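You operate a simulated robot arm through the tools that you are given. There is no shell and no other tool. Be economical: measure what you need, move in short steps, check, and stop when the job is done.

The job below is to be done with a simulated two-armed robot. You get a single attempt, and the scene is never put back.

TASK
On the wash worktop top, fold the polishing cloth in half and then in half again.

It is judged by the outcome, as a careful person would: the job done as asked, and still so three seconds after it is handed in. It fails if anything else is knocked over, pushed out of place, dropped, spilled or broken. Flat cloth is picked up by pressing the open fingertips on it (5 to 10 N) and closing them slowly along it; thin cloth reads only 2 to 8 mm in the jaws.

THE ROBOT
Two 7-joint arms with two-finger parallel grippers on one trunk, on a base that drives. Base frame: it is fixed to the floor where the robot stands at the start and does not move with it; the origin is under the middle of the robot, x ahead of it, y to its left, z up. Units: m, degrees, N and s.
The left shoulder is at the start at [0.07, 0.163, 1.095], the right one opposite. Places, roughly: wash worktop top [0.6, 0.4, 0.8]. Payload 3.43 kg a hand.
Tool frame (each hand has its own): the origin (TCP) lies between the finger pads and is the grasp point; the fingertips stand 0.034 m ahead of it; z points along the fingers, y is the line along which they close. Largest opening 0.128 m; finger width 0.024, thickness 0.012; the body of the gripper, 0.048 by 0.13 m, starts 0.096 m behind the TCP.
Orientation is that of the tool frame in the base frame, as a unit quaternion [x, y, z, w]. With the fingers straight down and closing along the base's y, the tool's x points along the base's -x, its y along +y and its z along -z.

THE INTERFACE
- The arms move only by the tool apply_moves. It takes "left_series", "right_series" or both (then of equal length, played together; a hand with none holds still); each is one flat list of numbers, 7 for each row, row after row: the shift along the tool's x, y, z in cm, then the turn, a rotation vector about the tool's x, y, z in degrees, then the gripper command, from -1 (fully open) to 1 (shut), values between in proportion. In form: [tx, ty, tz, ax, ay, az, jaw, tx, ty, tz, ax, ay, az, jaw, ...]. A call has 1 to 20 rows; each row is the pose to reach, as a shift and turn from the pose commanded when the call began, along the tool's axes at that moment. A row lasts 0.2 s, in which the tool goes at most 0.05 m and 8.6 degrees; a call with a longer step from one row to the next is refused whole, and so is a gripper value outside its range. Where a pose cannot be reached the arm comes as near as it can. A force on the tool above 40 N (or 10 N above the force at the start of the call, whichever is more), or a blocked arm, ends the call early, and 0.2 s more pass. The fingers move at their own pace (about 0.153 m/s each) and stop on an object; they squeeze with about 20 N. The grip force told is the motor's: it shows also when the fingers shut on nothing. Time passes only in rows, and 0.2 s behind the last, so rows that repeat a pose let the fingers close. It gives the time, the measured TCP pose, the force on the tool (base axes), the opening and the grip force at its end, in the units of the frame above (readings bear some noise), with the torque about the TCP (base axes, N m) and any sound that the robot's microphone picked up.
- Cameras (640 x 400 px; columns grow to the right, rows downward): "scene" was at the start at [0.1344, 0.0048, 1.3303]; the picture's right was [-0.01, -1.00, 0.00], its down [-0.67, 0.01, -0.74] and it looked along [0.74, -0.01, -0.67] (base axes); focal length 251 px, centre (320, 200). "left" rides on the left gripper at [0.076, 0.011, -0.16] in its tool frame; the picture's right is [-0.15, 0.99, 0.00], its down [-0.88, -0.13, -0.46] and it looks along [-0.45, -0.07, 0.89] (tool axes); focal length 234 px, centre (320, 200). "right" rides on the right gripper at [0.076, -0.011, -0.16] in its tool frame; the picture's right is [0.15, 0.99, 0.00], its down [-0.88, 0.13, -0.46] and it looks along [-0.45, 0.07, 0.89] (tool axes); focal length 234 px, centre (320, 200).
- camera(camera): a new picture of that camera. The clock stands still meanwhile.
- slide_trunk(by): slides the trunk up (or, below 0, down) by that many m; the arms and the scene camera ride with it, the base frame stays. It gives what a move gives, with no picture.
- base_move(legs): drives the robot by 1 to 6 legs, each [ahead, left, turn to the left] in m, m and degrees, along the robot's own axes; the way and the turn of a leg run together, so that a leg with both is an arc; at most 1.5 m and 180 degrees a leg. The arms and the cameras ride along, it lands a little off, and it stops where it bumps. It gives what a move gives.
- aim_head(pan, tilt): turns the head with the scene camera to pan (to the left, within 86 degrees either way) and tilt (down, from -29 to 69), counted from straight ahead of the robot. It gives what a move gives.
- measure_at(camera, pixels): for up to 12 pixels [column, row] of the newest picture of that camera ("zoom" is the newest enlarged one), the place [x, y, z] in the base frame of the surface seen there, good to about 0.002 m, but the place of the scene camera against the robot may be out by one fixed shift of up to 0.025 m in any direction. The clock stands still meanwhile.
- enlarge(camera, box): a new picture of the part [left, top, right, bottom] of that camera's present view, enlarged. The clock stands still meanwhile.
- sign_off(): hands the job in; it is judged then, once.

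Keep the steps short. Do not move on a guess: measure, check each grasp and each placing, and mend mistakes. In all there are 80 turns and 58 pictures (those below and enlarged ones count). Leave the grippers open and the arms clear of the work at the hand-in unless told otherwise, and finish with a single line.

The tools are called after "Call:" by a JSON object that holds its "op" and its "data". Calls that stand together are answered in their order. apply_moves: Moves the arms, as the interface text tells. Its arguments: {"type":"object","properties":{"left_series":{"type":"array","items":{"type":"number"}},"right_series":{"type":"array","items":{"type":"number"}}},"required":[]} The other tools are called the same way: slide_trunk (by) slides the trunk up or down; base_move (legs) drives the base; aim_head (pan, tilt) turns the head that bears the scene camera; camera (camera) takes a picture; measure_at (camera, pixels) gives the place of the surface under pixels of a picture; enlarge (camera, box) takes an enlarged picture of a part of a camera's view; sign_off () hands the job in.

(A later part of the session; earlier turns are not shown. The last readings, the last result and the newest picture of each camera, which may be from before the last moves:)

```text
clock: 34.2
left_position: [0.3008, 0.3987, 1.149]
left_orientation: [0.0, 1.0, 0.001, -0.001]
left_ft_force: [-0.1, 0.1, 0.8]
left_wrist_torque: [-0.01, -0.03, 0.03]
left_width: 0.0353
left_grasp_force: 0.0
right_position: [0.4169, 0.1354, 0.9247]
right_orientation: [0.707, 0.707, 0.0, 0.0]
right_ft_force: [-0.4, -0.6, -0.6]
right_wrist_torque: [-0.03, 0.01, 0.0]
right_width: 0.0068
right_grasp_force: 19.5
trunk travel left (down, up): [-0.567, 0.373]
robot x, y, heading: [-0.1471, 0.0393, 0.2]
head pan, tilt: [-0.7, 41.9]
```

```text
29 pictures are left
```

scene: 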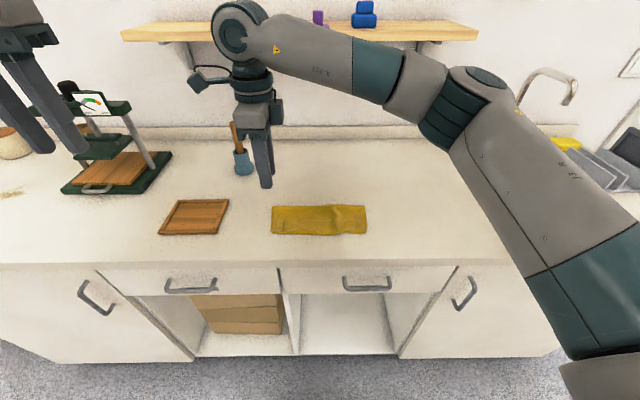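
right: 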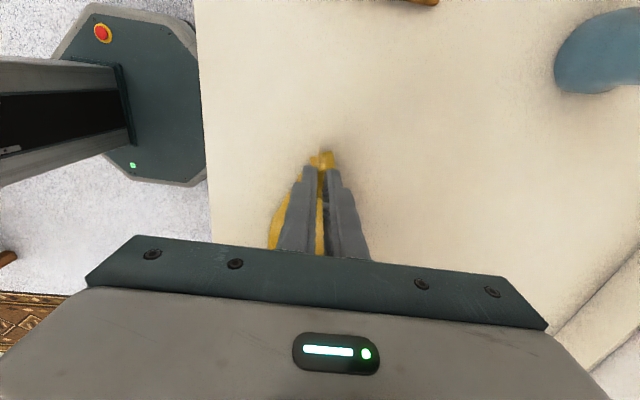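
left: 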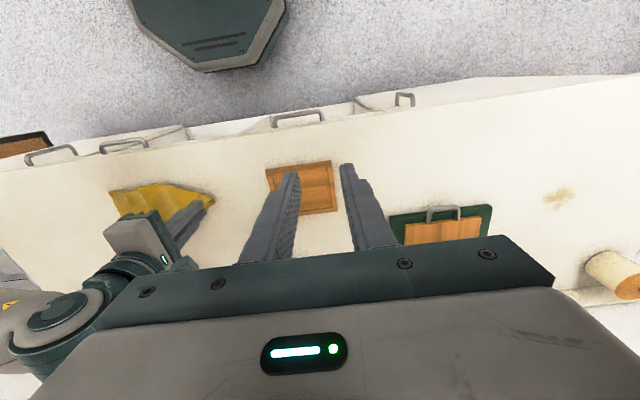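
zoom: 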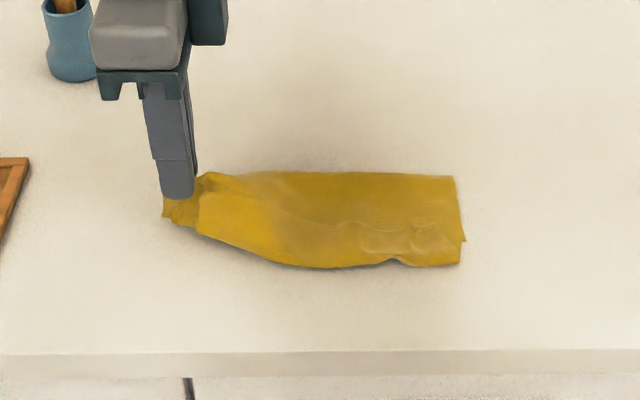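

The whole left end (both layers) is lifted and nothing is left underneath. I'll arc it over to the right about the fold line y≈0.039, tilting the tips toward +y.

Call:
{"op": "apply_moves", "data": {"right_series": [-0.5, 0, -0.65, 0, 3, 0, 1, -1.0, 0, -1.31, 0, 6, 0, 1, -1.85, 0, -2.05, 0, 9.5, 0, 1, -2.7, 0, -2.74, 0, 13, 0, 1, -3.75, 0, -3.35, 0, 16.5, 0, 1, -4.8, 0, -3.92, 0, 20, 0, 1, -6.05, 0, -4.35, 0, 23, 0, 1, -7.33, 0, -4.69, 0, 26, 0, 1, -8.7, 0, -4.75, 0, 29, 0, 1, -10.14, 0, -4.71, 0, 32, 0, 1, -11.6, 0, -4.6, 0, 34, 0, 1, -13.14, 0, -4.38, 0, 36, 0, 1, -14.5, 0, -3.95, 0, 38, 0, 1, -15.83, 0, -3.43, 0, 40, 0, 1, -17, 0, -2.75, 0, 41.5, 0, 1, -18.16, 0, -2.02, 0, 43, 0, 1, -19.3, 0, -1.1, 0, 44.5, 0, 1, -20.29, 0, -0.19, 0, 46, 0, 1, -20.29, 0, -0.19, 0, 46, 0, 1]}}

Call:
{"op": "enlarge", "data": {"camera": "scene", "box": [220, 150, 420, 275]}}

Call:
{"op": "camera", "data": {"camera": "right"}}

```text
clock: 38.2
left_position: [0.3013, 0.3993, 1.1499]
left_orientation: [-0.001, 1.0, 0.0, 0.0]
left_ft_force: [-0.7, 0.7, -0.5]
left_wrist_torque: [0.0, 0.02, -0.02]
left_width: 0.0351
left_grasp_force: 0.1
right_position: [0.4155, -0.0658, 0.926]
right_orientation: [0.652, 0.65, 0.276, -0.277]
right_ft_force: [-0.6, 0.9, 0.5]
right_wrist_torque: [-0.01, -0.02, 0.04]
right_width: 0.0062
right_grasp_force: 20.0
trunk travel left (down, up): [-0.567, 0.373]
robot x, y, heading: [-0.1489, 0.0377, 0.1]
head pan, tilt: [-0.7, 41.9]
```

```text
3.20 times, centred on (320, 212) of scene
```

zoom: 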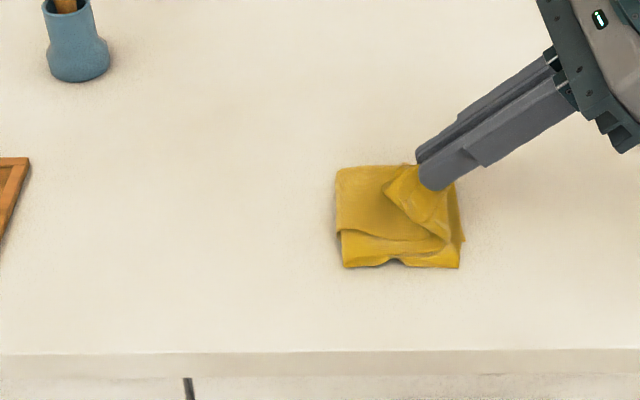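

```text
27 pictures are left
```

right: 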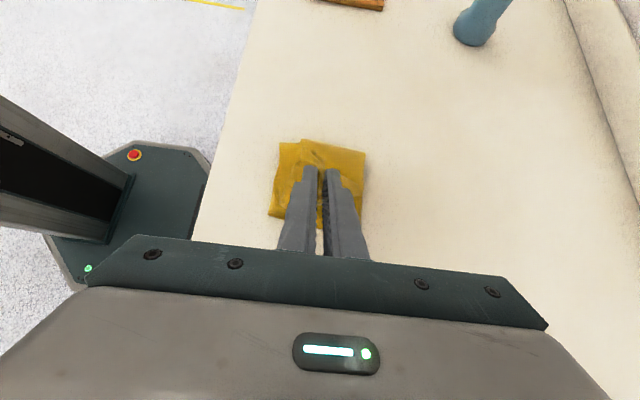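

The end is above the right edge and almost in place. I'll lower it onto the right edge, shifting 3 mm toward me.

Call:
{"op": "apply_moves", "data": {"right_series": [-1.05, -0.1, 0.1, 0, 1, 0, 1, -2.1, -0.2, 0.25, 0, 2, 0, 1, -3.15, -0.3, 0.45, 0, 3, 0, 1, -4.2, -0.3, 0.69, 0, 4, 0, 1, -4.2, -0.3, 0.69, 0, 4, 0, 1]}}

Call:
{"op": "enlarge", "data": {"camera": "scene", "box": [220, 150, 420, 275]}}

Call:
{"op": "camera", "data": {"camera": "right"}}

```text
clock: 39.4
left_position: [0.3012, 0.3989, 1.1492]
left_orientation: [-0.001, 1.0, 0.0, 0.0]
left_ft_force: [0.1, 0.5, 0.1]
left_wrist_torque: [0.0, 0.02, -0.02]
left_width: 0.0355
left_grasp_force: 0.0
right_position: [0.4127, -0.0903, 0.8917]
right_orientation: [0.642, 0.64, 0.299, -0.299]
right_ft_force: [-0.1, 0.9, 0.1]
right_wrist_torque: [0.01, -0.05, 0.04]
right_width: 0.0065
right_grasp_force: 19.9
trunk travel left (down, up): [-0.567, 0.373]
robot x, y, heading: [-0.1458, 0.0378, 0.0]
head pan, tilt: [-0.7, 41.9]
```

```text
3.20 times, centred on (320, 212) of scene
```

zoom: 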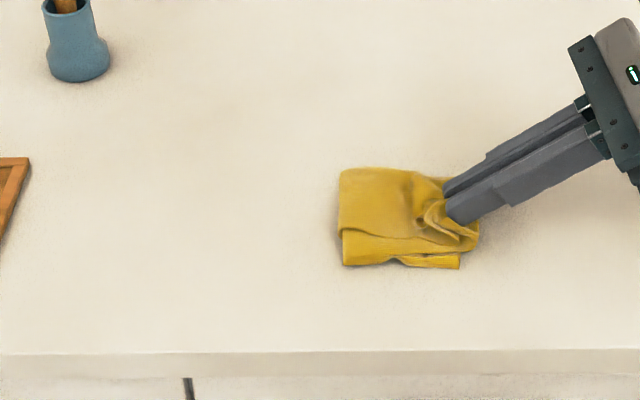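

```text
25 pictures are left
```

right: 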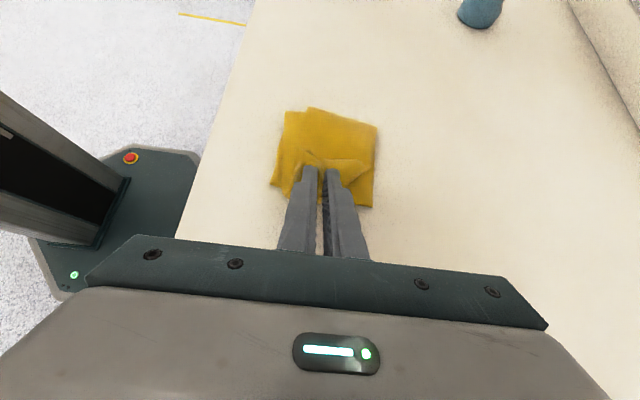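

The near edge of the top panel looks about 1–2 cm farther back than the bottom one. I'll measure before releasing.

Call:
{"op": "measure_at", "data": {"camera": "zoom", "pixels": [[350, 228], [380, 232], [420, 240], [455, 245], [350, 262], [380, 262], [430, 264], [458, 264], [475, 240], [345, 172], [400, 172], [342, 215]]}}

Call:
{"op": "measure_at", "data": {"camera": "right", "pixels": [[290, 115], [312, 111], [374, 128], [370, 200], [278, 184], [298, 190], [310, 150], [345, 163]]}}

```text
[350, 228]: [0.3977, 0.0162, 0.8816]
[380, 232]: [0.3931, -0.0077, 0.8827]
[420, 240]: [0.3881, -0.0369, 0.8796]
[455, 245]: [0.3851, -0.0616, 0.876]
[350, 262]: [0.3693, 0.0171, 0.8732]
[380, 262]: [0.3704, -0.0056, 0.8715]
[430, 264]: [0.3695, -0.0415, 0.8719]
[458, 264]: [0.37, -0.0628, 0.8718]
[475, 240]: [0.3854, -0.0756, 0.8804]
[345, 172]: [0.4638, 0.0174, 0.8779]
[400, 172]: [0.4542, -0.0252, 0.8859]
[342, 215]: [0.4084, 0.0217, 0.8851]
```

```text
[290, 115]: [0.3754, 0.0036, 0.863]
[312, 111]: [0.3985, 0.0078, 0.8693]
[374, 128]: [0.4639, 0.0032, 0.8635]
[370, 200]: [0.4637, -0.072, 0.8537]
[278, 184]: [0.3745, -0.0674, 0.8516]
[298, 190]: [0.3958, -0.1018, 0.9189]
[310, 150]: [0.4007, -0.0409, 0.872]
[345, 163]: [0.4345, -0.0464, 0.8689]
```

The top panel is narrowed by the pinch, so it should spread again on release. I'll press down lightly and then open slowly while pressed, which reverses the bunching.

Call:
{"op": "apply_moves", "data": {"right_series": [-0.2, -0.2, 0.16, 0, 0, 0, 1, -0.4, -0.4, 0.32, 0, 0, 0, 1, -0.46, -0.4, 0.39, 0, 0, 0, 1, -0.46, -0.4, 0.39, 0, 0, 0, 1]}}

```text
clock: 40.4
left_position: [0.3007, 0.3991, 1.1495]
left_orientation: [0.0, 1.0, 0.0, 0.001]
left_ft_force: [-1.4, 0.2, 0.5]
left_wrist_torque: [0.02, 0.01, 0.0]
left_width: 0.035
left_grasp_force: 0.0
right_position: [0.4083, -0.0907, 0.8853]
right_orientation: [0.642, 0.64, 0.299, -0.298]
right_ft_force: [0.2, -0.4, 1.7]
right_wrist_torque: [0.03, 0.01, 0.01]
right_width: 0.0064
right_grasp_force: 20.4
trunk travel left (down, up): [-0.567, 0.373]
robot x, y, heading: [-0.1509, 0.0394, -0.1]
head pan, tilt: [-0.7, 41.9]
```

Light contact, 1.7 N. I'll go 2 mm further down and open slowly to about 35 mm.

Call:
{"op": "apply_moves", "data": {"right_series": [-0.15, 0, 0.13, 0, 0, 0, 1, -0.15, 0, 0.13, 0, 0, 0, 0.92, -0.15, 0, 0.13, 0, 0, 0, 0.85, -0.15, 0, 0.13, 0, 0, 0, 0.78, -0.15, 0, 0.13, 0, 0, 0, 0.71, -0.15, 0, 0.13, 0, 0, 0, 0.64, -0.15, 0, 0.13, 0, 0, 0, 0.57, -0.15, 0, 0.13, 0, 0, 0, 0.5, -0.15, 0, 0.13, 0, 0, 0, 0.42, -0.15, 0, 0.13, 0, 0, 0, 0.35, -0.15, 0, 0.13, 0, 0, 0, 0.35]}}

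Call:
{"op": "enlarge", "data": {"camera": "scene", "box": [220, 150, 420, 275]}}

```text
clock: 42.8
left_position: [0.3003, 0.3993, 1.1499]
left_orientation: [0.0, 1.0, 0.0, 0.0]
left_ft_force: [1.0, -0.2, -1.2]
left_wrist_torque: [0.02, 0.0, 0.01]
left_width: 0.0353
left_grasp_force: 0.2
right_position: [0.408, -0.0903, 0.884]
right_orientation: [0.642, 0.64, 0.299, -0.298]
right_ft_force: [2.2, -0.2, 9.8]
right_wrist_torque: [0.22, 0.15, -0.06]
right_width: 0.0403
right_grasp_force: 0.0
trunk travel left (down, up): [-0.567, 0.373]
robot x, y, heading: [-0.1512, 0.0412, -0.2]
head pan, tilt: [-0.7, 41.9]
```

```text
3.20 times, centred on (320, 212) of scene
```

zoom: 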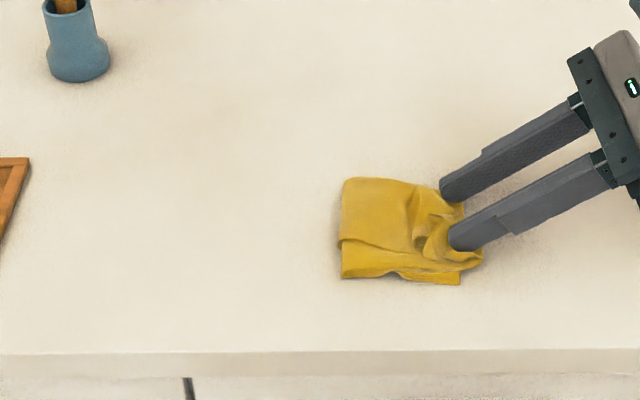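

It's released and opened. I'll withdraw along the fingers and upward, then inspect.

Call:
{"op": "apply_moves", "data": {"right_series": [0.15, 0, -0.3, 0, 0, 0, 0.35, 0.15, 0, -1.5, 0, 0, 0, 0.35, 0.15, 0, -3.5, 0, 0, 0, 0.35, 0.15, 0, -6, 0, 0, 0, 0.35, 0.15, 0, -9, 0, 0, 0, 0.35, 1.5, 0, -13, 0, 0, 0, 0.35, 1.5, 0, -13, 0, 0, 0, 0.35]}}

Call:
{"op": "enlarge", "data": {"camera": "scene", "box": [270, 175, 390, 250]}}

Call:
{"op": "camera", "data": {"camera": "right"}}

```text
clock: 44.4
left_position: [0.301, 0.3975, 1.1495]
left_orientation: [-0.001, 1.0, 0.0, -0.002]
left_ft_force: [0.0, 0.0, -0.2]
left_wrist_torque: [0.02, 0.01, 0.02]
left_width: 0.0352
left_grasp_force: 0.0
right_position: [0.4087, -0.1814, 0.9794]
right_orientation: [0.641, 0.64, 0.299, -0.299]
right_ft_force: [0.6, -0.1, 0.5]
right_wrist_torque: [0.0, -0.03, 0.04]
right_width: 0.0415
right_grasp_force: 0.1
trunk travel left (down, up): [-0.567, 0.373]
robot x, y, heading: [-0.1478, 0.0383, -0.1]
head pan, tilt: [-0.7, 41.9]
```

```text
5.33 times, centred on (330, 212) of scene
```

zoom: 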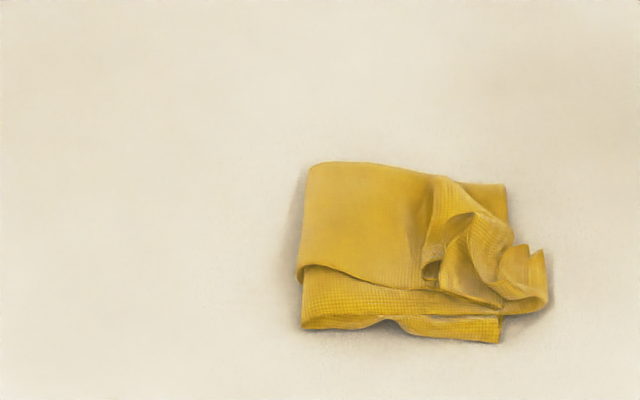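

```text
22 pictures are left
```

right: 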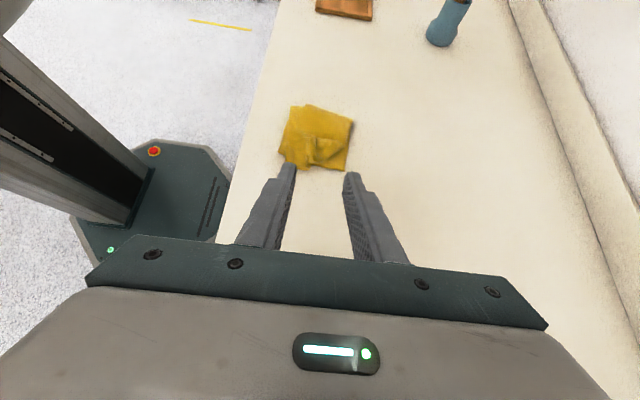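

The top panel's right end is crumpled and needs tidying. I'll look closer from the right camera.

Call:
{"op": "enlarge", "data": {"camera": "right", "box": [264, 95, 376, 179]}}

Call:
{"op": "measure_at", "data": {"camera": "zoom", "pixels": [[30, 30], [620, 30]]}}

```text
4.76 times, centred on (320, 137) of right
```

zoom: 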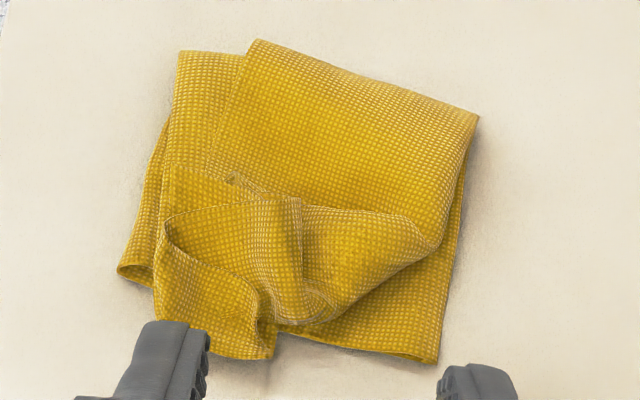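

```text
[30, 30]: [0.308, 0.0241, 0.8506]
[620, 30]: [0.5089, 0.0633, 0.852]
```

I'll measure heights across the crumple to understand its shape.

Call:
{"op": "measure_at", "data": {"camera": "zoom", "pixels": [[255, 42], [475, 118], [440, 240], [400, 225], [290, 205], [235, 182], [170, 235], [215, 290], [265, 355], [300, 318], [340, 260], [270, 280]]}}

Call:
{"op": "measure_at", "data": {"camera": "zoom", "pixels": [[180, 55], [120, 270], [435, 358], [320, 338], [162, 285], [210, 220], [300, 230], [190, 180], [150, 250], [320, 130], [370, 290], [425, 300]]}}

```text
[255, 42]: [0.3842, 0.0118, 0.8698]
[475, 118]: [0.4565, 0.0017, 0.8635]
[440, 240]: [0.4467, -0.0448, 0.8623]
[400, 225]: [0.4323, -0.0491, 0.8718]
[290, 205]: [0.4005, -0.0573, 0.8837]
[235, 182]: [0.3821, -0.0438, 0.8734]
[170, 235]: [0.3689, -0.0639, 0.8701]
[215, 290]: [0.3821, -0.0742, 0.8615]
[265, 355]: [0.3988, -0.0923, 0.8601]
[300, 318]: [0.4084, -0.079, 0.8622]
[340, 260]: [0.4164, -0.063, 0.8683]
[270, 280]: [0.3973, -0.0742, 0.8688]
```

```text
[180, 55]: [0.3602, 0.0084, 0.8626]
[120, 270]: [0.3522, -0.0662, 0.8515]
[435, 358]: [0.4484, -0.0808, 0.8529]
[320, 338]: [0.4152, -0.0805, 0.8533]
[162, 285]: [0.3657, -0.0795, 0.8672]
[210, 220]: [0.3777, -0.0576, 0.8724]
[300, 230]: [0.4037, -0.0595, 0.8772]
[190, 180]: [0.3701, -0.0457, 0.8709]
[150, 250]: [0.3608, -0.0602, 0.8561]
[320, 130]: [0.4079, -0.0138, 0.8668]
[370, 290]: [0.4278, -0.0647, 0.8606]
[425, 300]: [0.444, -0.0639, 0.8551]
```

The flap is a standing ridge at x≈0.40 with its corners nearly in place: near (0.366, −0.08), far (0.447, −0.045). I'll reverse the pinch. First I set the hand upright over (0.405, −0.06), then press lightly either side of the ridge and open to spread it.

Call:
{"op": "apply_moves", "data": {"right_series": [1.05, 0, 1.77, 0, -8, 0, 0.7, 2.1, 0, 3.5, 0, -16, 0, 0.7, 3.15, 0, 5.3, 0, -24, 0, 0.7, 4.2, 0, 7.1, 0, -32, 0, 0.7, 5.25, 0, 8.8, 0, -40, 0, 0.7, 6.28, 0, 10.6, 0, -48, 0, 0.7, 6.28, 0, 10.6, 0, -50, 0, 0.7, 6.28, 0, 10.6, 0, -50, 0, 0.7]}}

Call:
{"op": "enlarge", "data": {"camera": "right", "box": [220, 110, 420, 235]}}

```text
clock: 46.2
left_position: [0.3007, 0.3992, 1.149]
left_orientation: [0.0, 1.0, 0.001, -0.001]
left_ft_force: [0.0, 0.0, -0.3]
left_wrist_torque: [0.0, -0.02, 0.0]
left_width: 0.0352
left_grasp_force: 0.1
right_position: [0.4091, -0.059, 0.959]
right_orientation: [0.708, 0.706, 0.0, 0.0]
right_ft_force: [-0.8, 0.8, -0.4]
right_wrist_torque: [-0.02, 0.01, -0.02]
right_width: 0.0195
right_grasp_force: 0.0
trunk travel left (down, up): [-0.567, 0.373]
robot x, y, heading: [-0.153, 0.038, -0.2]
head pan, tilt: [-0.7, 41.9]
```

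```text
3.20 times, centred on (320, 172) of right
```

zoom: 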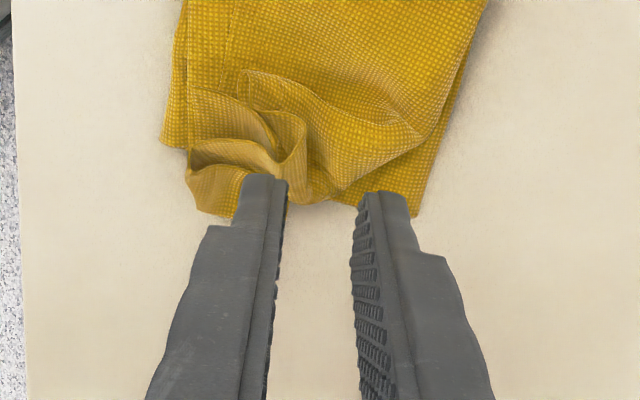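

From here I can see the S-shaped wave at x≈0.38–0.40. I'll lower nearly closed fingertips onto it at x≈0.402 and watch the force.

Call:
{"op": "apply_moves", "data": {"right_series": [0, -0.4, 1.5, 0, 0, 0, 0.85, 0, -0.7, 3, 0, 0, 0, 0.85, 0, -0.7, 4.5, 0, 0, 0, 0.85, 0, -0.7, 5.5, 0, 0, 0, 0.85, 0, -0.7, 6.4, 0, 0, 0, 0.85, 0, -0.7, 6.8, 0, 0, 0, 0.85, 0, -0.7, 6.8, 0, 0, 0, 0.85]}}

```text
clock: 47.8
left_position: [0.3003, 0.3981, 1.149]
left_orientation: [0.0, 1.0, 0.0, 0.0]
left_ft_force: [-0.1, 0.3, 0.0]
left_wrist_torque: [-0.01, 0.0, 0.0]
left_width: 0.0353
left_grasp_force: 0.0
right_position: [0.4015, -0.059, 0.8913]
right_orientation: [0.708, 0.706, 0.0, 0.0]
right_ft_force: [-0.7, 0.9, 0.9]
right_wrist_torque: [0.01, 0.03, -0.02]
right_width: 0.0098
right_grasp_force: 0.4
trunk travel left (down, up): [-0.567, 0.373]
robot x, y, heading: [-0.1509, 0.0425, 0.2]
head pan, tilt: [-0.7, 41.9]
```

Barely touching, at 0.9 N. I'll go 2 mm lower and open slowly to 80 mm.

Call:
{"op": "apply_moves", "data": {"right_series": [0, 0, 0.2, 0, 0, 0, 0.85, 0, 0, 0.2, 0, 0, 0, 0.75, 0, 0, 0.2, 0, 0, 0, 0.65, 0, 0, 0.2, 0, 0, 0, 0.55, 0, 0, 0.2, 0, 0, 0, 0.45, 0, 0, 0.2, 0, 0, 0, 0.35, 0, 0, 0.2, 0, 0, 0, 0.25, 0, 0, 0.2, 0, 0, 0, 0.15, 0, 0, 0.2, 0, 0, 0, 0.05, 0, 0, 0.2, 0, 0, 0, -0.05, 0, 0, 0.2, 0, 0, 0, -0.15, 0, 0, 0.2, 0, 0, 0, -0.15]}}

Call:
{"op": "camera", "data": {"camera": "right"}}

```text
clock: 50.4
left_position: [0.3004, 0.3991, 1.1494]
left_orientation: [-0.001, 1.0, 0.0, 0.0]
left_ft_force: [-0.2, 0.1, 0.1]
left_wrist_torque: [0.0, -0.01, -0.02]
left_width: 0.0354
left_grasp_force: 0.0
right_position: [0.4017, -0.0591, 0.8893]
right_orientation: [0.708, 0.706, 0.0, 0.0]
right_ft_force: [2.3, 0.5, 10.1]
right_wrist_torque: [0.03, 0.4, -0.01]
right_width: 0.0724
right_grasp_force: 0.1
trunk travel left (down, up): [-0.567, 0.373]
robot x, y, heading: [-0.1516, 0.0384, 0.2]
head pan, tilt: [-0.7, 41.9]
```

```text
19 pictures are left
```

right: 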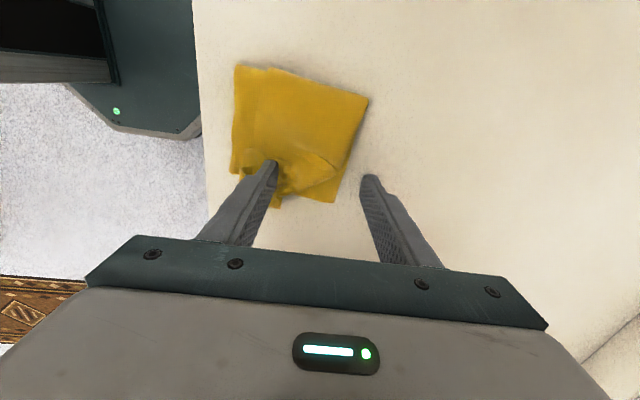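

The near finger dragged the stack and turned it slightly. I'll lift 7 cm and look.

Call:
{"op": "apply_moves", "data": {"right_series": [0, 0, -1, 0, 0, 0, -0.15, 0, 0, -4, 0, 0, 0, -0.15, 0, 0, -8, 0, 0, 0, -0.15, 0, 0, -8, 0, 0, 0, -0.15]}}

Call:
{"op": "enlarge", "data": {"camera": "right", "box": [200, 80, 424, 220]}}

```text
clock: 51.4
left_position: [0.301, 0.3985, 1.1495]
left_orientation: [0.0, 1.0, 0.0, -0.002]
left_ft_force: [0.7, 0.3, 1.2]
left_wrist_torque: [-0.02, -0.01, -0.02]
left_width: 0.0352
left_grasp_force: 0.0
right_position: [0.4019, -0.0577, 0.9674]
right_orientation: [0.707, 0.707, 0.0, -0.001]
right_ft_force: [-0.7, 0.3, -0.7]
right_wrist_torque: [0.01, -0.01, 0.01]
right_width: 0.0736
right_grasp_force: 0.1
trunk travel left (down, up): [-0.567, 0.373]
robot x, y, heading: [-0.1503, 0.0394, -0.0]
head pan, tilt: [-0.7, 41.9]
```

```text
2.86 times, centred on (312, 150) of right
```

zoom: 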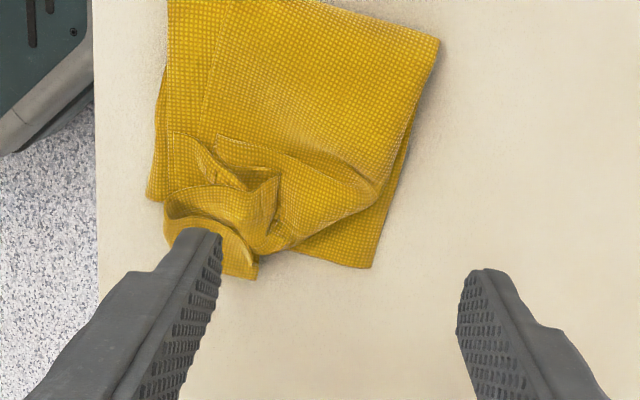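

The flap is still crumpled, so spreading isn't enough. Better to lift the flap back open to the left and refold more carefully. I'll measure where the bunch stands.

Call:
{"op": "measure_at", "data": {"camera": "zoom", "pixels": [[262, 180], [220, 150], [265, 215], [240, 272], [378, 190], [150, 195], [370, 265], [170, 4], [436, 42], [200, 205], [310, 195], [185, 225]]}}

```text
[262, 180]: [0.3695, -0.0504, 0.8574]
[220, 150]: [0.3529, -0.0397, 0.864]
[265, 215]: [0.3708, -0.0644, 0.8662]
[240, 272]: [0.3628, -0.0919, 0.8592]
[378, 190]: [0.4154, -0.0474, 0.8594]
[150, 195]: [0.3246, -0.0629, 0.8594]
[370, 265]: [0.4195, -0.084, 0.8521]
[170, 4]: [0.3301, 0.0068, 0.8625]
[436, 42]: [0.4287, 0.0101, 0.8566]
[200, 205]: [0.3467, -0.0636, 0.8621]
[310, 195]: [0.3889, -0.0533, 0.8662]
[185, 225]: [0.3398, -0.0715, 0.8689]
```

The standing ridge is around (0.371, −0.06), up to z≈0.869. I'll grip only that ridge, with tips at z≈0.858 so they don't press the bottom layers.

Call:
{"op": "apply_moves", "data": {"right_series": [-0.4, -1.5, 0, 0, 0, 0, 0.3, -0.8, -3.0, 0, 0, 0, 0, 0.3, -0.8, -3.0, 3, 0, 0, 0, 0.3, -0.8, -3.0, 6, 0, 0, 0, 0.3, -0.8, -3.0, 7.5, 0, 0, 0, 0.3, -0.8, -3.0, 7.5, 0, 0, 0, 0.4, -0.8, -3.0, 7.5, 0, 0, 0, 0.5, -0.8, -3.0, 7.5, 0, 0, 0, 0.6, -0.8, -3.0, 7.5, 0, 0, 0, 0.7, -0.8, -3.0, 7.5, 0, 0, 0, 0.8, -0.8, -3.0, 7.5, 0, 0, 0, 0.9, -0.8, -3.0, 7.5, 0, 0, 0, 1, -0.8, -3.0, 7.5, 0, 0, 0, 1, -0.8, -3.0, 5.5, 0, 0, 0, 1, -0.8, -3.0, 3.5, 0, 0, 0, 1, -0.8, -3.0, 3.5, 0, 0, 0, 1]}}

Call:
{"op": "enlarge", "data": {"camera": "scene", "box": [270, 170, 414, 260]}}

```text
clock: 54.8
left_position: [0.3003, 0.399, 1.1497]
left_orientation: [0.0, 1.0, 0.0, -0.002]
left_ft_force: [-0.5, -0.1, 0.4]
left_wrist_torque: [0.02, 0.0, 0.03]
left_width: 0.0351
left_grasp_force: 0.0
right_position: [0.3719, -0.0678, 0.9344]
right_orientation: [0.708, 0.707, -0.001, 0.0]
right_ft_force: [-0.1, 0.1, -0.8]
right_wrist_torque: [-0.01, 0.02, 0.02]
right_width: 0.0024
right_grasp_force: 19.5
trunk travel left (down, up): [-0.567, 0.373]
robot x, y, heading: [-0.1518, 0.0388, 0.3]
head pan, tilt: [-0.7, 41.9]
```

```text
4.44 times, centred on (342, 215) of scene
```

zoom: 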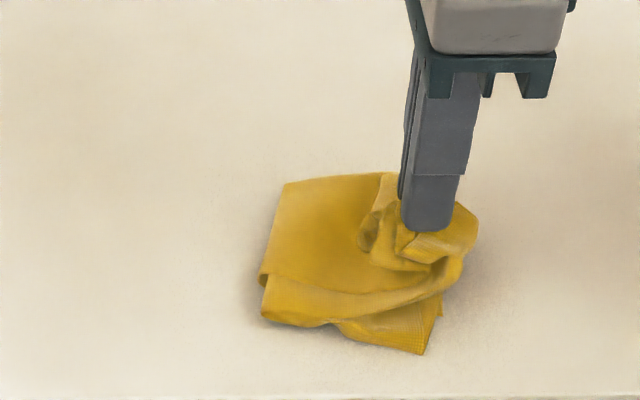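

It's a partial catch (2.4 mm) and the bottom stack stays put. I'll lift further and see whether the whole flap comes up.

Call:
{"op": "apply_moves", "data": {"right_series": [0.5, 0.3, -1.5, 0, 0, 0, 1, 1.5, 0.6, -3, 0, 0, 0, 1, 2.5, 0.8, -4.5, 0, 0, 0, 1, 4, 0.8, -5.5, 0, 0, 0, 1, 4, 0.8, -5.5, 0, 0, 0, 1]}}

Call:
{"op": "enlarge", "data": {"camera": "scene", "box": [270, 170, 414, 260]}}

```text
clock: 56.0
left_position: [0.3002, 0.397, 1.1497]
left_orientation: [-0.001, 1.0, 0.0, -0.001]
left_ft_force: [-0.5, 0.1, 0.3]
left_wrist_torque: [0.03, 0.04, 0.0]
left_width: 0.0354
left_grasp_force: 0.1
right_position: [0.3789, -0.028, 0.9883]
right_orientation: [0.707, 0.707, 0.0, 0.0]
right_ft_force: [0.1, 0.6, 0.0]
right_wrist_torque: [-0.01, 0.0, -0.01]
right_width: 0.0025
right_grasp_force: 19.9
trunk travel left (down, up): [-0.567, 0.373]
robot x, y, heading: [-0.1493, 0.0378, 0.3]
head pan, tilt: [-0.7, 41.9]
```

```text
4.44 times, centred on (342, 215) of scene
```

zoom: 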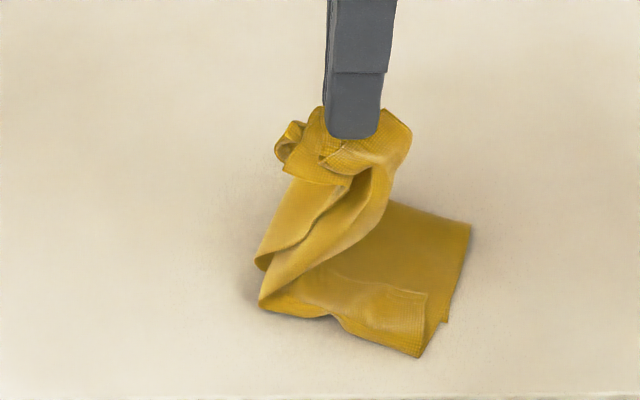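

The whole flap comes up and the bottom panel is clean. I'll carry the flap over to the left and lay it down, stretched out.

Call:
{"op": "apply_moves", "data": {"right_series": [1.4, 0.1, 0.1, 0, 0, 0, 1, 2.8, 0.3, 0.3, 0, 0, 0, 1, 4.3, 0.4, 0.5, 0, 0, 0, 1, 5.8, 0.6, 0.8, 0, 0, 0, 1, 7.3, 0.8, 1.5, 0, 0, 0, 1, 8.8, 1, 2.3, 0, 0, 0, 1, 10.3, 1.2, 3.5, 0, 0, 0, 1, 11.8, 1.2, 4.8, 0, 0, 0, 1, 13, 1.2, 5.8, 0, 0, 0, 1, 13.8, 1.2, 6.8, 0, 0, 0, 1, 14.8, 1.2, 8.3, 0, 0, 0, 1, 14.8, 1.2, 8.3, 0, 0, 0, 1]}}

Call:
{"op": "enlarge", "data": {"camera": "scene", "box": [250, 170, 394, 260]}}

```text
clock: 58.6
left_position: [0.2998, 0.3982, 1.1503]
left_orientation: [-0.001, 1.0, 0.001, 0.0]
left_ft_force: [0.7, 0.6, 0.1]
left_wrist_torque: [0.03, 0.0, -0.01]
left_width: 0.0353
left_grasp_force: 0.1
right_position: [0.3922, 0.1213, 0.9055]
right_orientation: [0.708, 0.706, 0.0, 0.0]
right_ft_force: [0.1, -0.1, 0.9]
right_wrist_torque: [0.02, 0.0, 0.01]
right_width: 0.0026
right_grasp_force: 19.7
trunk travel left (down, up): [-0.567, 0.373]
robot x, y, heading: [-0.1503, 0.0351, -0.1]
head pan, tilt: [-0.7, 41.9]
```

```text
4.44 times, centred on (322, 215) of scene
```

zoom: 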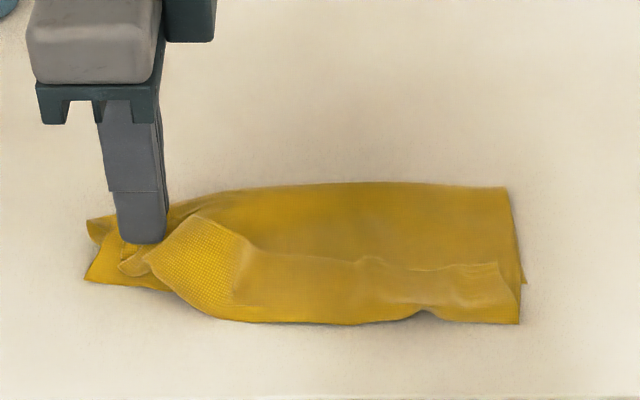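

The flap is laid back nicely. I'll pull 5 mm left, lower, release and rise.

Call:
{"op": "apply_moves", "data": {"right_series": [0.5, 0, 0.6, 0, 0, 0, 1, 0.5, 0, 1.2, 0, 0, 0, 1, 0.5, 0, 1.2, 0, 0, 0, 0.9, 0.5, 0, 1.2, 0, 0, 0, 0.8, 0.5, 0, 1.2, 0, 0, 0, 0.7, 0.5, 0, 0, 0, 0, 0, 0.7, 0.5, 0, -3, 0, 0, 0, 0.7, -1, 0, -7, 0, 0, 0, 0.7, -4, 0, -9, 0, 0, 0, 0.7, -8, 0, -9, 0, 0, 0, 0.7, -12, 0, -9, 0, 0, 0, 0.7, -16, 0, -9, 0, 0, 0, 0.7, -20, 0, -9, 0, 0, 0, 0.7, -24, 0, -9, 0, 0, 0, 0.7, -24, 0, -9, 0, 0, 0, 0.7]}}

Call:
{"op": "enlarge", "data": {"camera": "scene", "box": [250, 170, 394, 260]}}

```text
clock: 61.8
left_position: [0.3001, 0.3987, 1.1483]
left_orientation: [-0.002, 1.0, 0.001, -0.001]
left_ft_force: [0.1, 0.8, 0.1]
left_wrist_torque: [-0.03, 0.03, -0.02]
left_width: 0.0354
left_grasp_force: 0.0
right_position: [0.3917, -0.1185, 0.9947]
right_orientation: [0.708, 0.706, -0.001, 0.001]
right_ft_force: [-0.3, 0.2, 1.1]
right_wrist_torque: [-0.05, -0.05, -0.01]
right_width: 0.019
right_grasp_force: 0.1
trunk travel left (down, up): [-0.567, 0.373]
robot x, y, heading: [-0.1486, 0.0361, 0.3]
head pan, tilt: [-0.7, 41.9]
```

```text
4.44 times, centred on (322, 215) of scene
```

zoom: 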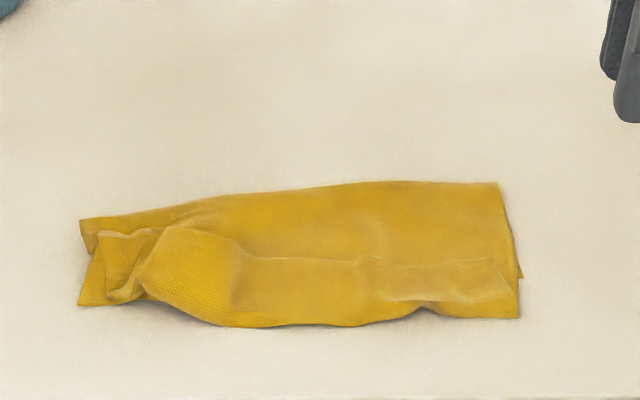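

It's mostly flat, but the upper layer's left end is gathered near (120,265). I'll measure the outline.

Call:
{"op": "measure_at", "data": {"camera": "zoom", "pixels": [[84, 224], [82, 300], [105, 240], [130, 265], [135, 292], [180, 245], [220, 320], [497, 188], [518, 312], [515, 272], [360, 186], [350, 322]]}}

```text
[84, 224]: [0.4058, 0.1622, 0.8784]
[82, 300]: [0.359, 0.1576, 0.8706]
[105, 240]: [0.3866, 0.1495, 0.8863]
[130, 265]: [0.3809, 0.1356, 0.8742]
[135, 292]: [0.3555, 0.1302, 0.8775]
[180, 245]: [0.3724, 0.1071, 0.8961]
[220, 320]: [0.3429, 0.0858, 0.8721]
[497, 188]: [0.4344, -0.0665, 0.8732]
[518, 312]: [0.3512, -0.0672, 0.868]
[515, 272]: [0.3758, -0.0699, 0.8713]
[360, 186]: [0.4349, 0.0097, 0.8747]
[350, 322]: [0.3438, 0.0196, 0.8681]
```

The left end is narrowed to x 0.359–0.406, where it should be about 0.345–0.435. I'll use the left hand to pinch the far-left (folded) corner and pull it away to straighten that end. First I move over it.

Call:
{"op": "apply_moves", "data": {"left_series": [-1.4, -3.6, 0, 0, 0, 0, 0.6, -2.8, -7.2, 0, 0, 0, 0, 0.6, -4.2, -10.8, 0, 0, 0, 0, 0.6, -5.6, -14.4, 0, 0, 0, 0, 0.6, -7, -18, 0, 0, 0, 0, 0.6, -8.4, -21.6, 0, 0, 0, 0, 0.6, -9.7, -25.1, 0, 0, 0, 0, 0.6, -9.7, -25.1, 4.5, 0, 0, 0, 0.6, -9.7, -25.1, 9, 0, 0, 0, 0.6, -9.7, -25.1, 13.5, 0, 0, 0, 0.6, -9.7, -25.1, 18, 0, 0, 0, 0.6, -9.7, -25.1, 22.5, 0, 0, 0, 0.6, -9.7, -25.1, 22.5, 0, 0, 0, 0.6]}}

Call:
{"op": "enlarge", "data": {"camera": "left", "box": [180, 60, 404, 200]}}

```text
clock: 64.6
left_position: [0.3975, 0.148, 0.9244]
left_orientation: [-0.001, 1.0, 0.0, 0.0]
left_ft_force: [-0.3, -0.2, -0.1]
left_wrist_torque: [0.03, 0.02, -0.04]
left_width: 0.0257
left_grasp_force: 0.0
right_position: [0.3909, -0.1197, 0.995]
right_orientation: [0.708, 0.706, 0.0, 0.0]
right_ft_force: [-0.2, 0.1, 0.8]
right_wrist_torque: [0.01, 0.0, 0.02]
right_width: 0.0193
right_grasp_force: 0.1
trunk travel left (down, up): [-0.567, 0.373]
robot x, y, heading: [-0.15, 0.0403, -0.1]
head pan, tilt: [-0.7, 41.9]
```

```text
2.86 times, centred on (292, 130) of left
```

zoom: 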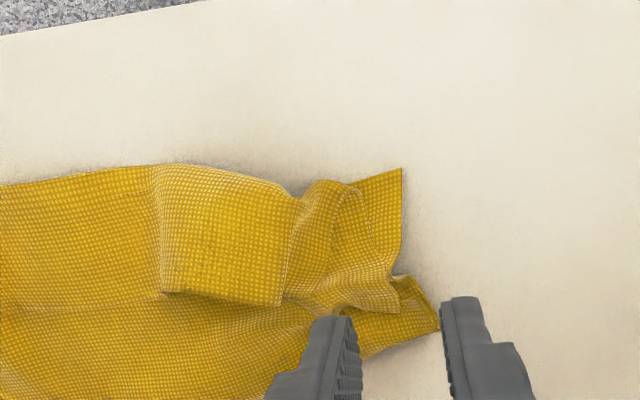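

The far-left corner sits between the fingers and a toppled pleat lies on the near side. I'll press and pinch the corner.

Call:
{"op": "apply_moves", "data": {"left_series": [0, 0, 1.5, 0, 0, 0, 0.6, 0, 0, 3, 0, 0, 0, 0.6, 0, 0, 3.7, 0, 0, 0, 0.6, 0, 0, 3.95, 0, 0, 0, 0.6, 0, 0, 3.95, 0, 0, 0, 0.66, 0, 0, 3.95, 0, 0, 0, 0.72, 0, 0, 3.95, 0, 0, 0, 0.78, 0, 0, 3.95, 0, 0, 0, 0.84, 0, 0, 3.95, 0, 0, 0, 0.9, 0, 0, 3.95, 0, 0, 0, 0.95, 0, 0, 3.95, 0, 0, 0, 1, 0, 0, 3.95, 0, 0, 0, 1]}}

```text
clock: 67.2
left_position: [0.3973, 0.1464, 0.8862]
left_orientation: [0.0, 1.0, 0.0, 0.001]
left_ft_force: [1.3, 0.2, 22.6]
left_wrist_torque: [-0.11, -0.06, 0.06]
left_width: 0.0022
left_grasp_force: 19.7
right_position: [0.3904, -0.1195, 0.9958]
right_orientation: [0.708, 0.706, 0.0, 0.001]
right_ft_force: [0.9, -0.4, 0.1]
right_wrist_torque: [0.01, 0.02, -0.02]
right_width: 0.0193
right_grasp_force: 0.1
trunk travel left (down, up): [-0.567, 0.373]
robot x, y, heading: [-0.1505, 0.0402, 0.0]
head pan, tilt: [-0.7, 41.9]
```

It's gripped. I'll lift 1 cm, pull 3.5 cm away and slightly left, and look.

Call:
{"op": "apply_moves", "data": {"left_series": [0, 0, -0.5, 0, 0, 0, 1, 0, 0, -1, 0, 0, 0, 1, -0.8, 0.2, -1, 0, 0, 0, 1, -1.6, 0.4, -1, 0, 0, 0, 1, -2.4, 0.6, -1, 0, 0, 0, 1, -3, 0.8, -1, 0, 0, 0, 1, -3.5, 1, -1, 0, 0, 0, 1, -3.5, 1, -1, 0, 0, 0, 1]}}

Call:
{"op": "enlarge", "data": {"camera": "left", "box": [100, 40, 404, 230]}}

```text
clock: 69.0
left_position: [0.4335, 0.1578, 0.8928]
left_orientation: [0.0, 1.0, 0.0, -0.001]
left_ft_force: [-0.5, 0.6, 0.2]
left_wrist_torque: [0.02, -0.03, 0.0]
left_width: 0.0023
left_grasp_force: 20.2
right_position: [0.3923, -0.1193, 0.9955]
right_orientation: [0.708, 0.706, 0.0, 0.0]
right_ft_force: [-0.4, -0.6, -0.6]
right_wrist_torque: [-0.03, 0.05, -0.02]
right_width: 0.0192
right_grasp_force: 0.0
trunk travel left (down, up): [-0.567, 0.373]
robot x, y, heading: [-0.1491, 0.0385, 0.3]
head pan, tilt: [-0.7, 41.9]
```

```text
2.11 times, centred on (252, 135) of left
```

zoom: 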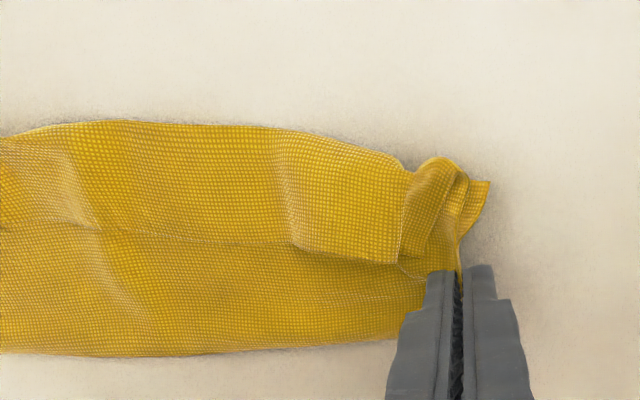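

Without a hold on the near side, the end just translated. I'll keep this corner held and use the right hand on the near-left corner. Left will tilt away to make room, which also allows a two-corner fold. I'll measure the near-left corner first.

Call:
{"op": "measure_at", "data": {"camera": "zoom", "pixels": [[485, 185], [438, 165], [470, 195], [402, 170], [455, 235], [420, 230], [300, 140], [350, 258], [130, 125], [100, 355], [380, 335]]}}

Call:
{"op": "apply_moves", "data": {"left_series": [0, 0, 0, 0, 5, 0, 1, 0, 0, 0, 0, 12, 0, 1, 0, 0, 0, 0, 19, 0, 1, 0, 0, 0, 0, 26, 0, 1, 0, 0, 0, 0, 33, 0, 1, 0, 0, 0, 0, 40, 0, 1, 0, 0, 0, 0, 40, 0, 1, 0, 0, 0, 0, 40, 0, 1, 0, 0, 0, 0, 40, 0, 1, 0, 0, 0, 0, 40, 0, 1, 0, 0, 0, 0, 40, 0, 1, 0, 0, 0, 0, 40, 0, 1], "right_series": [0, 0, 0, 0, 0, -8.18, 0.6, 0, 0, 0, 0, 0, -16.36, 0.6, 0, 0, 0, 0, 0, -24.54, 0.6, 0, 0, 0, 0, 0, -32.72, 0.6, 0, 0, 0, 0, 0, -40.9, 0.6, 0, 0, 0, 0, 0, -49.08, 0.6, 0, 0, 0, 0, 0, -57.26, 0.6, 0, 0, 0, 0, 0, -65.44, 0.6, 0, 0, 0, 0, 0, -73.62, 0.6, 0, 0, 0, 0, 0, -81.8, 0.6, 0, 0, 0, 0, 0, -90, 0.6, 0, 0, 0, 0, 0, -90, 0.6]}}

```text
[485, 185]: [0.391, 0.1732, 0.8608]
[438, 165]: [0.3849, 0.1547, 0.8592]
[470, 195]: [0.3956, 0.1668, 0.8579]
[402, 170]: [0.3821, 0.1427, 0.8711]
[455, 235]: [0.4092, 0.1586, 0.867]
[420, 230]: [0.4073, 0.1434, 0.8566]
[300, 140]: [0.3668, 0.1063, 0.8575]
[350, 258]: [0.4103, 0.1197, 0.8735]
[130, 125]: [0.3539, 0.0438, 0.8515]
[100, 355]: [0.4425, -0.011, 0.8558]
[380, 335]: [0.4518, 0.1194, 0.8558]
```

```text
clock: 71.6
left_position: [0.4332, 0.1584, 0.8938]
left_orientation: [0.0, 0.94, 0.0, -0.342]
left_ft_force: [-0.3, 0.1, 0.1]
left_wrist_torque: [-0.03, 0.0, -0.01]
left_width: 0.0019
left_grasp_force: 19.3
right_position: [0.3914, -0.1192, 0.9956]
right_orientation: [0.001, 1.0, 0.0, -0.001]
right_ft_force: [1.1, -1.2, 0.3]
right_wrist_torque: [0.05, -0.01, 0.02]
right_width: 0.0257
right_grasp_force: 0.0
trunk travel left (down, up): [-0.567, 0.373]
robot x, y, heading: [-0.152, 0.0377, 0.0]
head pan, tilt: [-0.7, 41.9]
```

The near-left corner is at about (0.387, 0.16). I'll bring the right hand over it at hover height and check clearance to the left hand.

Call:
{"op": "apply_moves", "data": {"right_series": [0.4, 4, 0, 0, 0, 0, 0.5, 0.9, 8, 0, 0, 0, 0, 0.5, 0.9, 12, 0, 0, 0, 0, 0.5, 0.9, 16, 0, 0, 0, 0, 0.5, 0.9, 20, 0, 0, 0, 0, 0.5, 0.9, 24, 0, 0, 0, 0, 0.5, 0.9, 27.8, 0, 0, 0, 0, 0.5, 0.9, 27.8, 3, 0, 0, 0, 0.5, 0.9, 27.8, 6.5, 0, 0, 0, 0.5, 0.9, 27.8, 6.5, 0, 0, 0, 0.5]}}

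Call:
{"op": "camera", "data": {"camera": "right"}}

```text
clock: 73.8
left_position: [0.4342, 0.1574, 0.8931]
left_orientation: [-0.001, 0.94, 0.0, -0.343]
left_ft_force: [-0.1, -0.1, 0.0]
left_wrist_torque: [0.02, 0.0, -0.01]
left_width: 0.0021
left_grasp_force: 19.7
right_position: [0.3831, 0.1604, 0.9307]
right_orientation: [0.001, 1.0, 0.0, 0.0]
right_ft_force: [0.1, -0.3, -0.7]
right_wrist_torque: [0.02, -0.03, 0.01]
right_width: 0.0318
right_grasp_force: 0.2
trunk travel left (down, up): [-0.567, 0.373]
robot x, y, heading: [-0.1556, 0.0383, 0.3]
head pan, tilt: [-0.7, 41.9]
```

```text
11 pictures are left
```

right: 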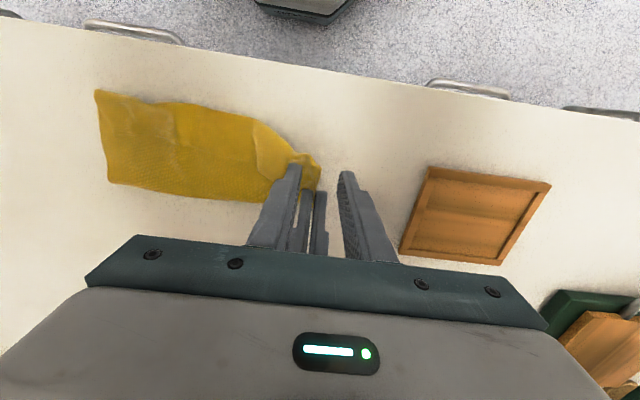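

There's clearance. I'll measure the near corner in this picture.

Call:
{"op": "measure_at", "data": {"camera": "right", "pixels": [[319, 162], [312, 157], [303, 156], [316, 178], [290, 150], [280, 138]]}}

```text
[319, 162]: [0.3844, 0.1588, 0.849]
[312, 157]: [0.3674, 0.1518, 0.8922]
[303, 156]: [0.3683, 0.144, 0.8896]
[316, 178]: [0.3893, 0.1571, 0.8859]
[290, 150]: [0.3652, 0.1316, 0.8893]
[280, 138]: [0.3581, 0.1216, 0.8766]
```

The near corner stands up to z≈0.892 around (0.37, 0.15), so it can be gripped directly. I'll lower to tips ≈0.866 around it and close slowly.

Call:
{"op": "apply_moves", "data": {"right_series": [0.5, -0.5, 0, 0, 0, 0, 0.4, 1.0, -1.0, 0.5, 0, 0, 0, 0.4, 1.0, -1.0, 1.8, 0, 0, 0, 0.4, 1.0, -1.0, 3.1, 0, 0, 0, 0.4, 1.0, -1.0, 3.1, 0, 0, 0, 0.5, 1.0, -1.0, 3.1, 0, 0, 0, 0.6, 1.0, -1.0, 3.1, 0, 0, 0, 0.7, 1.0, -1.0, 3.1, 0, 0, 0, 0.8, 1.0, -1.0, 3.1, 0, 0, 0, 0.9, 1.0, -1.0, 3.1, 0, 0, 0, 1, 1.0, -1.0, 3.1, 0, 0, 0, 1, 1.0, -1.0, 3.1, 0, 0, 0, 1]}}

Call:
{"op": "enlarge", "data": {"camera": "right", "box": [100, 60, 420, 260]}}

```text
clock: 76.4
left_position: [0.4334, 0.1581, 0.8939]
left_orientation: [-0.002, 0.94, -0.001, -0.342]
left_ft_force: [-0.6, -0.7, 0.1]
left_wrist_torque: [0.02, 0.01, 0.02]
left_width: 0.0023
left_grasp_force: 20.4
right_position: [0.3731, 0.1496, 0.8987]
right_orientation: [0.001, 1.0, 0.0, 0.0]
right_ft_force: [-0.3, 0.4, -0.6]
right_wrist_torque: [-0.03, -0.01, 0.01]
right_width: 0.0029
right_grasp_force: 20.0
trunk travel left (down, up): [-0.567, 0.373]
robot x, y, heading: [-0.1514, 0.0395, -0.2]
head pan, tilt: [-0.7, 41.9]
```

```text
2.00 times, centred on (260, 160) of right
```

zoom: 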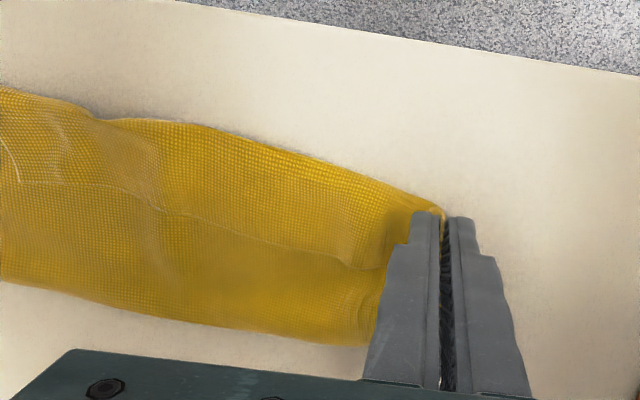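

Both corners are held (2.3 and 2.9 mm). I'll stretch the end: right 1.8 cm toward me, left 1.2 cm away, watching the forces.

Call:
{"op": "apply_moves", "data": {"left_series": [-0.23, 0, -0.19, 0, 0, 0, 1, -0.46, 0, -0.38, 0, 0, 0, 1, -0.69, 0, -0.57, 0, 0, 0, 1, -0.92, 0, -0.77, 0, 0, 0, 1, -0.92, 0, -0.77, 0, 0, 0, 1], "right_series": [0.45, 0, 0, 0, 0, 0, 1, 0.9, 0, 0, 0, 0, 0, 1, 1.35, 0, 0, 0, 0, 0, 1, 1.8, 0, 0, 0, 0, 0, 1, 1.8, 0, 0, 0, 0, 0, 1]}}

```text
clock: 77.6
left_position: [0.4449, 0.1571, 0.8927]
left_orientation: [0.0, 0.939, 0.0, -0.343]
left_ft_force: [-21.3, -4.7, -0.6]
left_wrist_torque: [-0.12, 0.48, 0.12]
left_width: 0.0022
left_grasp_force: 20.1
right_position: [0.3559, 0.1488, 0.9002]
right_orientation: [0.002, 1.0, 0.0, 0.0]
right_ft_force: [22.5, 4.0, -0.4]
right_wrist_torque: [0.09, -0.62, 0.07]
right_width: 0.0024
right_grasp_force: 20.0
trunk travel left (down, up): [-0.567, 0.373]
robot x, y, heading: [-0.1492, 0.0389, -0.2]
head pan, tilt: [-0.7, 41.9]
```

The edge is taut (21 N). I'll ease 6 mm and swing both corners together up and over to the right, rolling the tips toward +y.

Call:
{"op": "apply_moves", "data": {"left_series": [1.29, -0.5, -1.53, 0, 0, 0, 1, 2.57, -1.5, -3.06, 0, 0, 0, 1, 3.73, -3.2, -4.44, -2.3, 0, -1.93, 1, 4.63, -5.4, -5.52, -5.36, 0, -4.5, 1, 5.27, -8.15, -6.28, -8.43, 0, -7.07, 1, 5.47, -10.9, -6.51, -11.5, 0, -9.65, 1, 5.27, -13.6, -6.28, -14.55, 0, -12.2, 1, 4.5, -16.3, -5.36, -16.85, 0, -14.15, 1, 3.34, -18.9, -3.98, -19.15, 0, -16.1, 1, 2.19, -20.9, -2.6, -19.15, 0, -16.1, 1, 2.19, -20.9, -2.6, -19.15, 0, -16.1, 1], "right_series": [-0.4, -0.5, -2, 0, 0, 0, 1, -0.6, -1.5, -4, 0, 0, 0, 1, -0.6, -3.2, -5.8, -3, 0, 0, 1, -0.6, -5.4, -7.2, -7, 0, 0, 1, -0.6, -8.15, -8.2, -11, 0, 0, 1, -0.6, -10.9, -8.5, -15, 0, 0, 1, -0.6, -13.6, -8.2, -19, 0, 0, 1, -0.6, -16.3, -7, -22, 0, 0, 1, -0.6, -18.9, -5.2, -25, 0, 0, 1, -0.6, -20.9, -3.4, -25, 0, 0, 1, -0.6, -20.9, -3.4, -25, 0, 0, 1]}}

Call:
{"op": "camera", "data": {"camera": "scene"}}

```text
clock: 80.0
left_position: [0.4034, -0.037, 0.9197]
left_orientation: [-0.076, 0.918, 0.202, -0.333]
left_ft_force: [11.9, -2.5, -7.4]
left_wrist_torque: [-0.03, -0.36, 0.05]
left_width: 0.0021
left_grasp_force: 19.9
left hand out of reach, approached as far as the arm can: row 7, 8, 9, 10, 11
right_position: [0.362, -0.0586, 0.9335]
right_orientation: [0.0, 0.976, 0.218, -0.001]
right_ft_force: [-11.2, 2.8, 7.8]
right_wrist_torque: [0.22, 0.21, 0.24]
right_width: 0.0024
right_grasp_force: 20.2
trunk travel left (down, up): [-0.567, 0.373]
robot x, y, heading: [-0.1491, 0.0386, -0.0]
head pan, tilt: [-0.7, 41.9]
```

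```text
9 pictures are left
```

scene: 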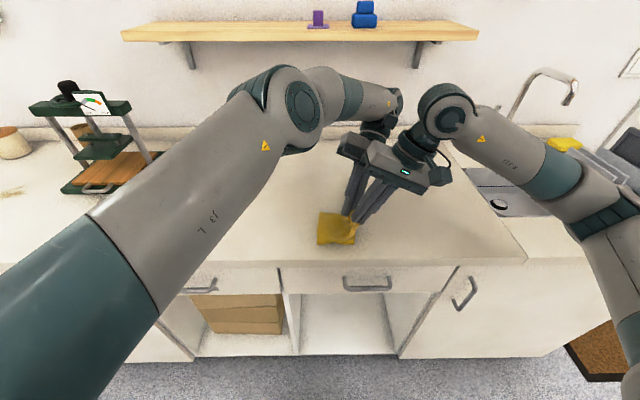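

The left arm hit its limit with the roll, and the hands are pressing each other (11 N). I'll unroll the left hand and move it 3.5 cm away and 2 cm right.

Call:
{"op": "apply_moves", "data": {"left_series": [-1.1, 0, -1.1, 0, 0, 0, 1, -1.6, -0.4, -1.9, 5, 0, 4.2, 1, -2.0, -1.0, -2.4, 10, 0, 8.4, 1, -2.14, -1.5, -2.8, 15, 0, 12.6, 1, -2.14, -1.81, -2.9, 19.15, 0, 16.1, 1, -2.14, -1.81, -2.9, 19.15, 0, 16.1, 1]}}

Call:
{"op": "enlarge", "data": {"camera": "scene", "box": [280, 170, 424, 260]}}

```text
clock: 81.4
left_position: [0.4374, -0.0583, 0.9199]
left_orientation: [0.0, 0.94, 0.0, -0.342]
left_ft_force: [-0.6, 0.3, 0.6]
left_wrist_torque: [0.06, 0.06, -0.03]
left_width: 0.0024
left_grasp_force: 20.1
left hand out of reach, approached as far as the arm can: row 1, 2
right_position: [0.3617, -0.0599, 0.9331]
right_orientation: [0.001, 0.976, 0.216, 0.0]
right_ft_force: [0.5, -0.3, 0.2]
right_wrist_torque: [0.0, 0.02, -0.02]
right_width: 0.0024
right_grasp_force: 20.3
trunk travel left (down, up): [-0.567, 0.373]
robot x, y, heading: [-0.1531, 0.0365, -0.3]
head pan, tilt: [-0.7, 41.9]
```

```text
4.44 times, centred on (352, 215) of scene
```

zoom: 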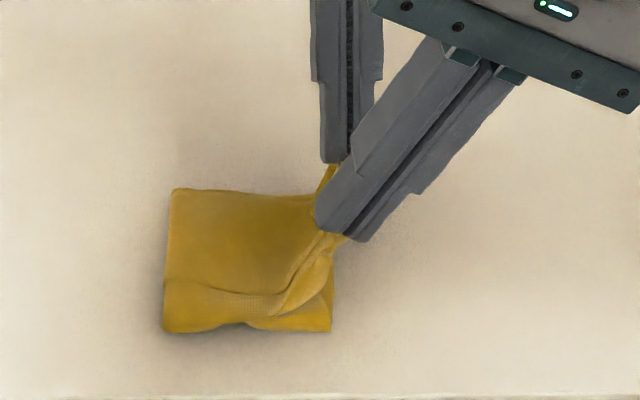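

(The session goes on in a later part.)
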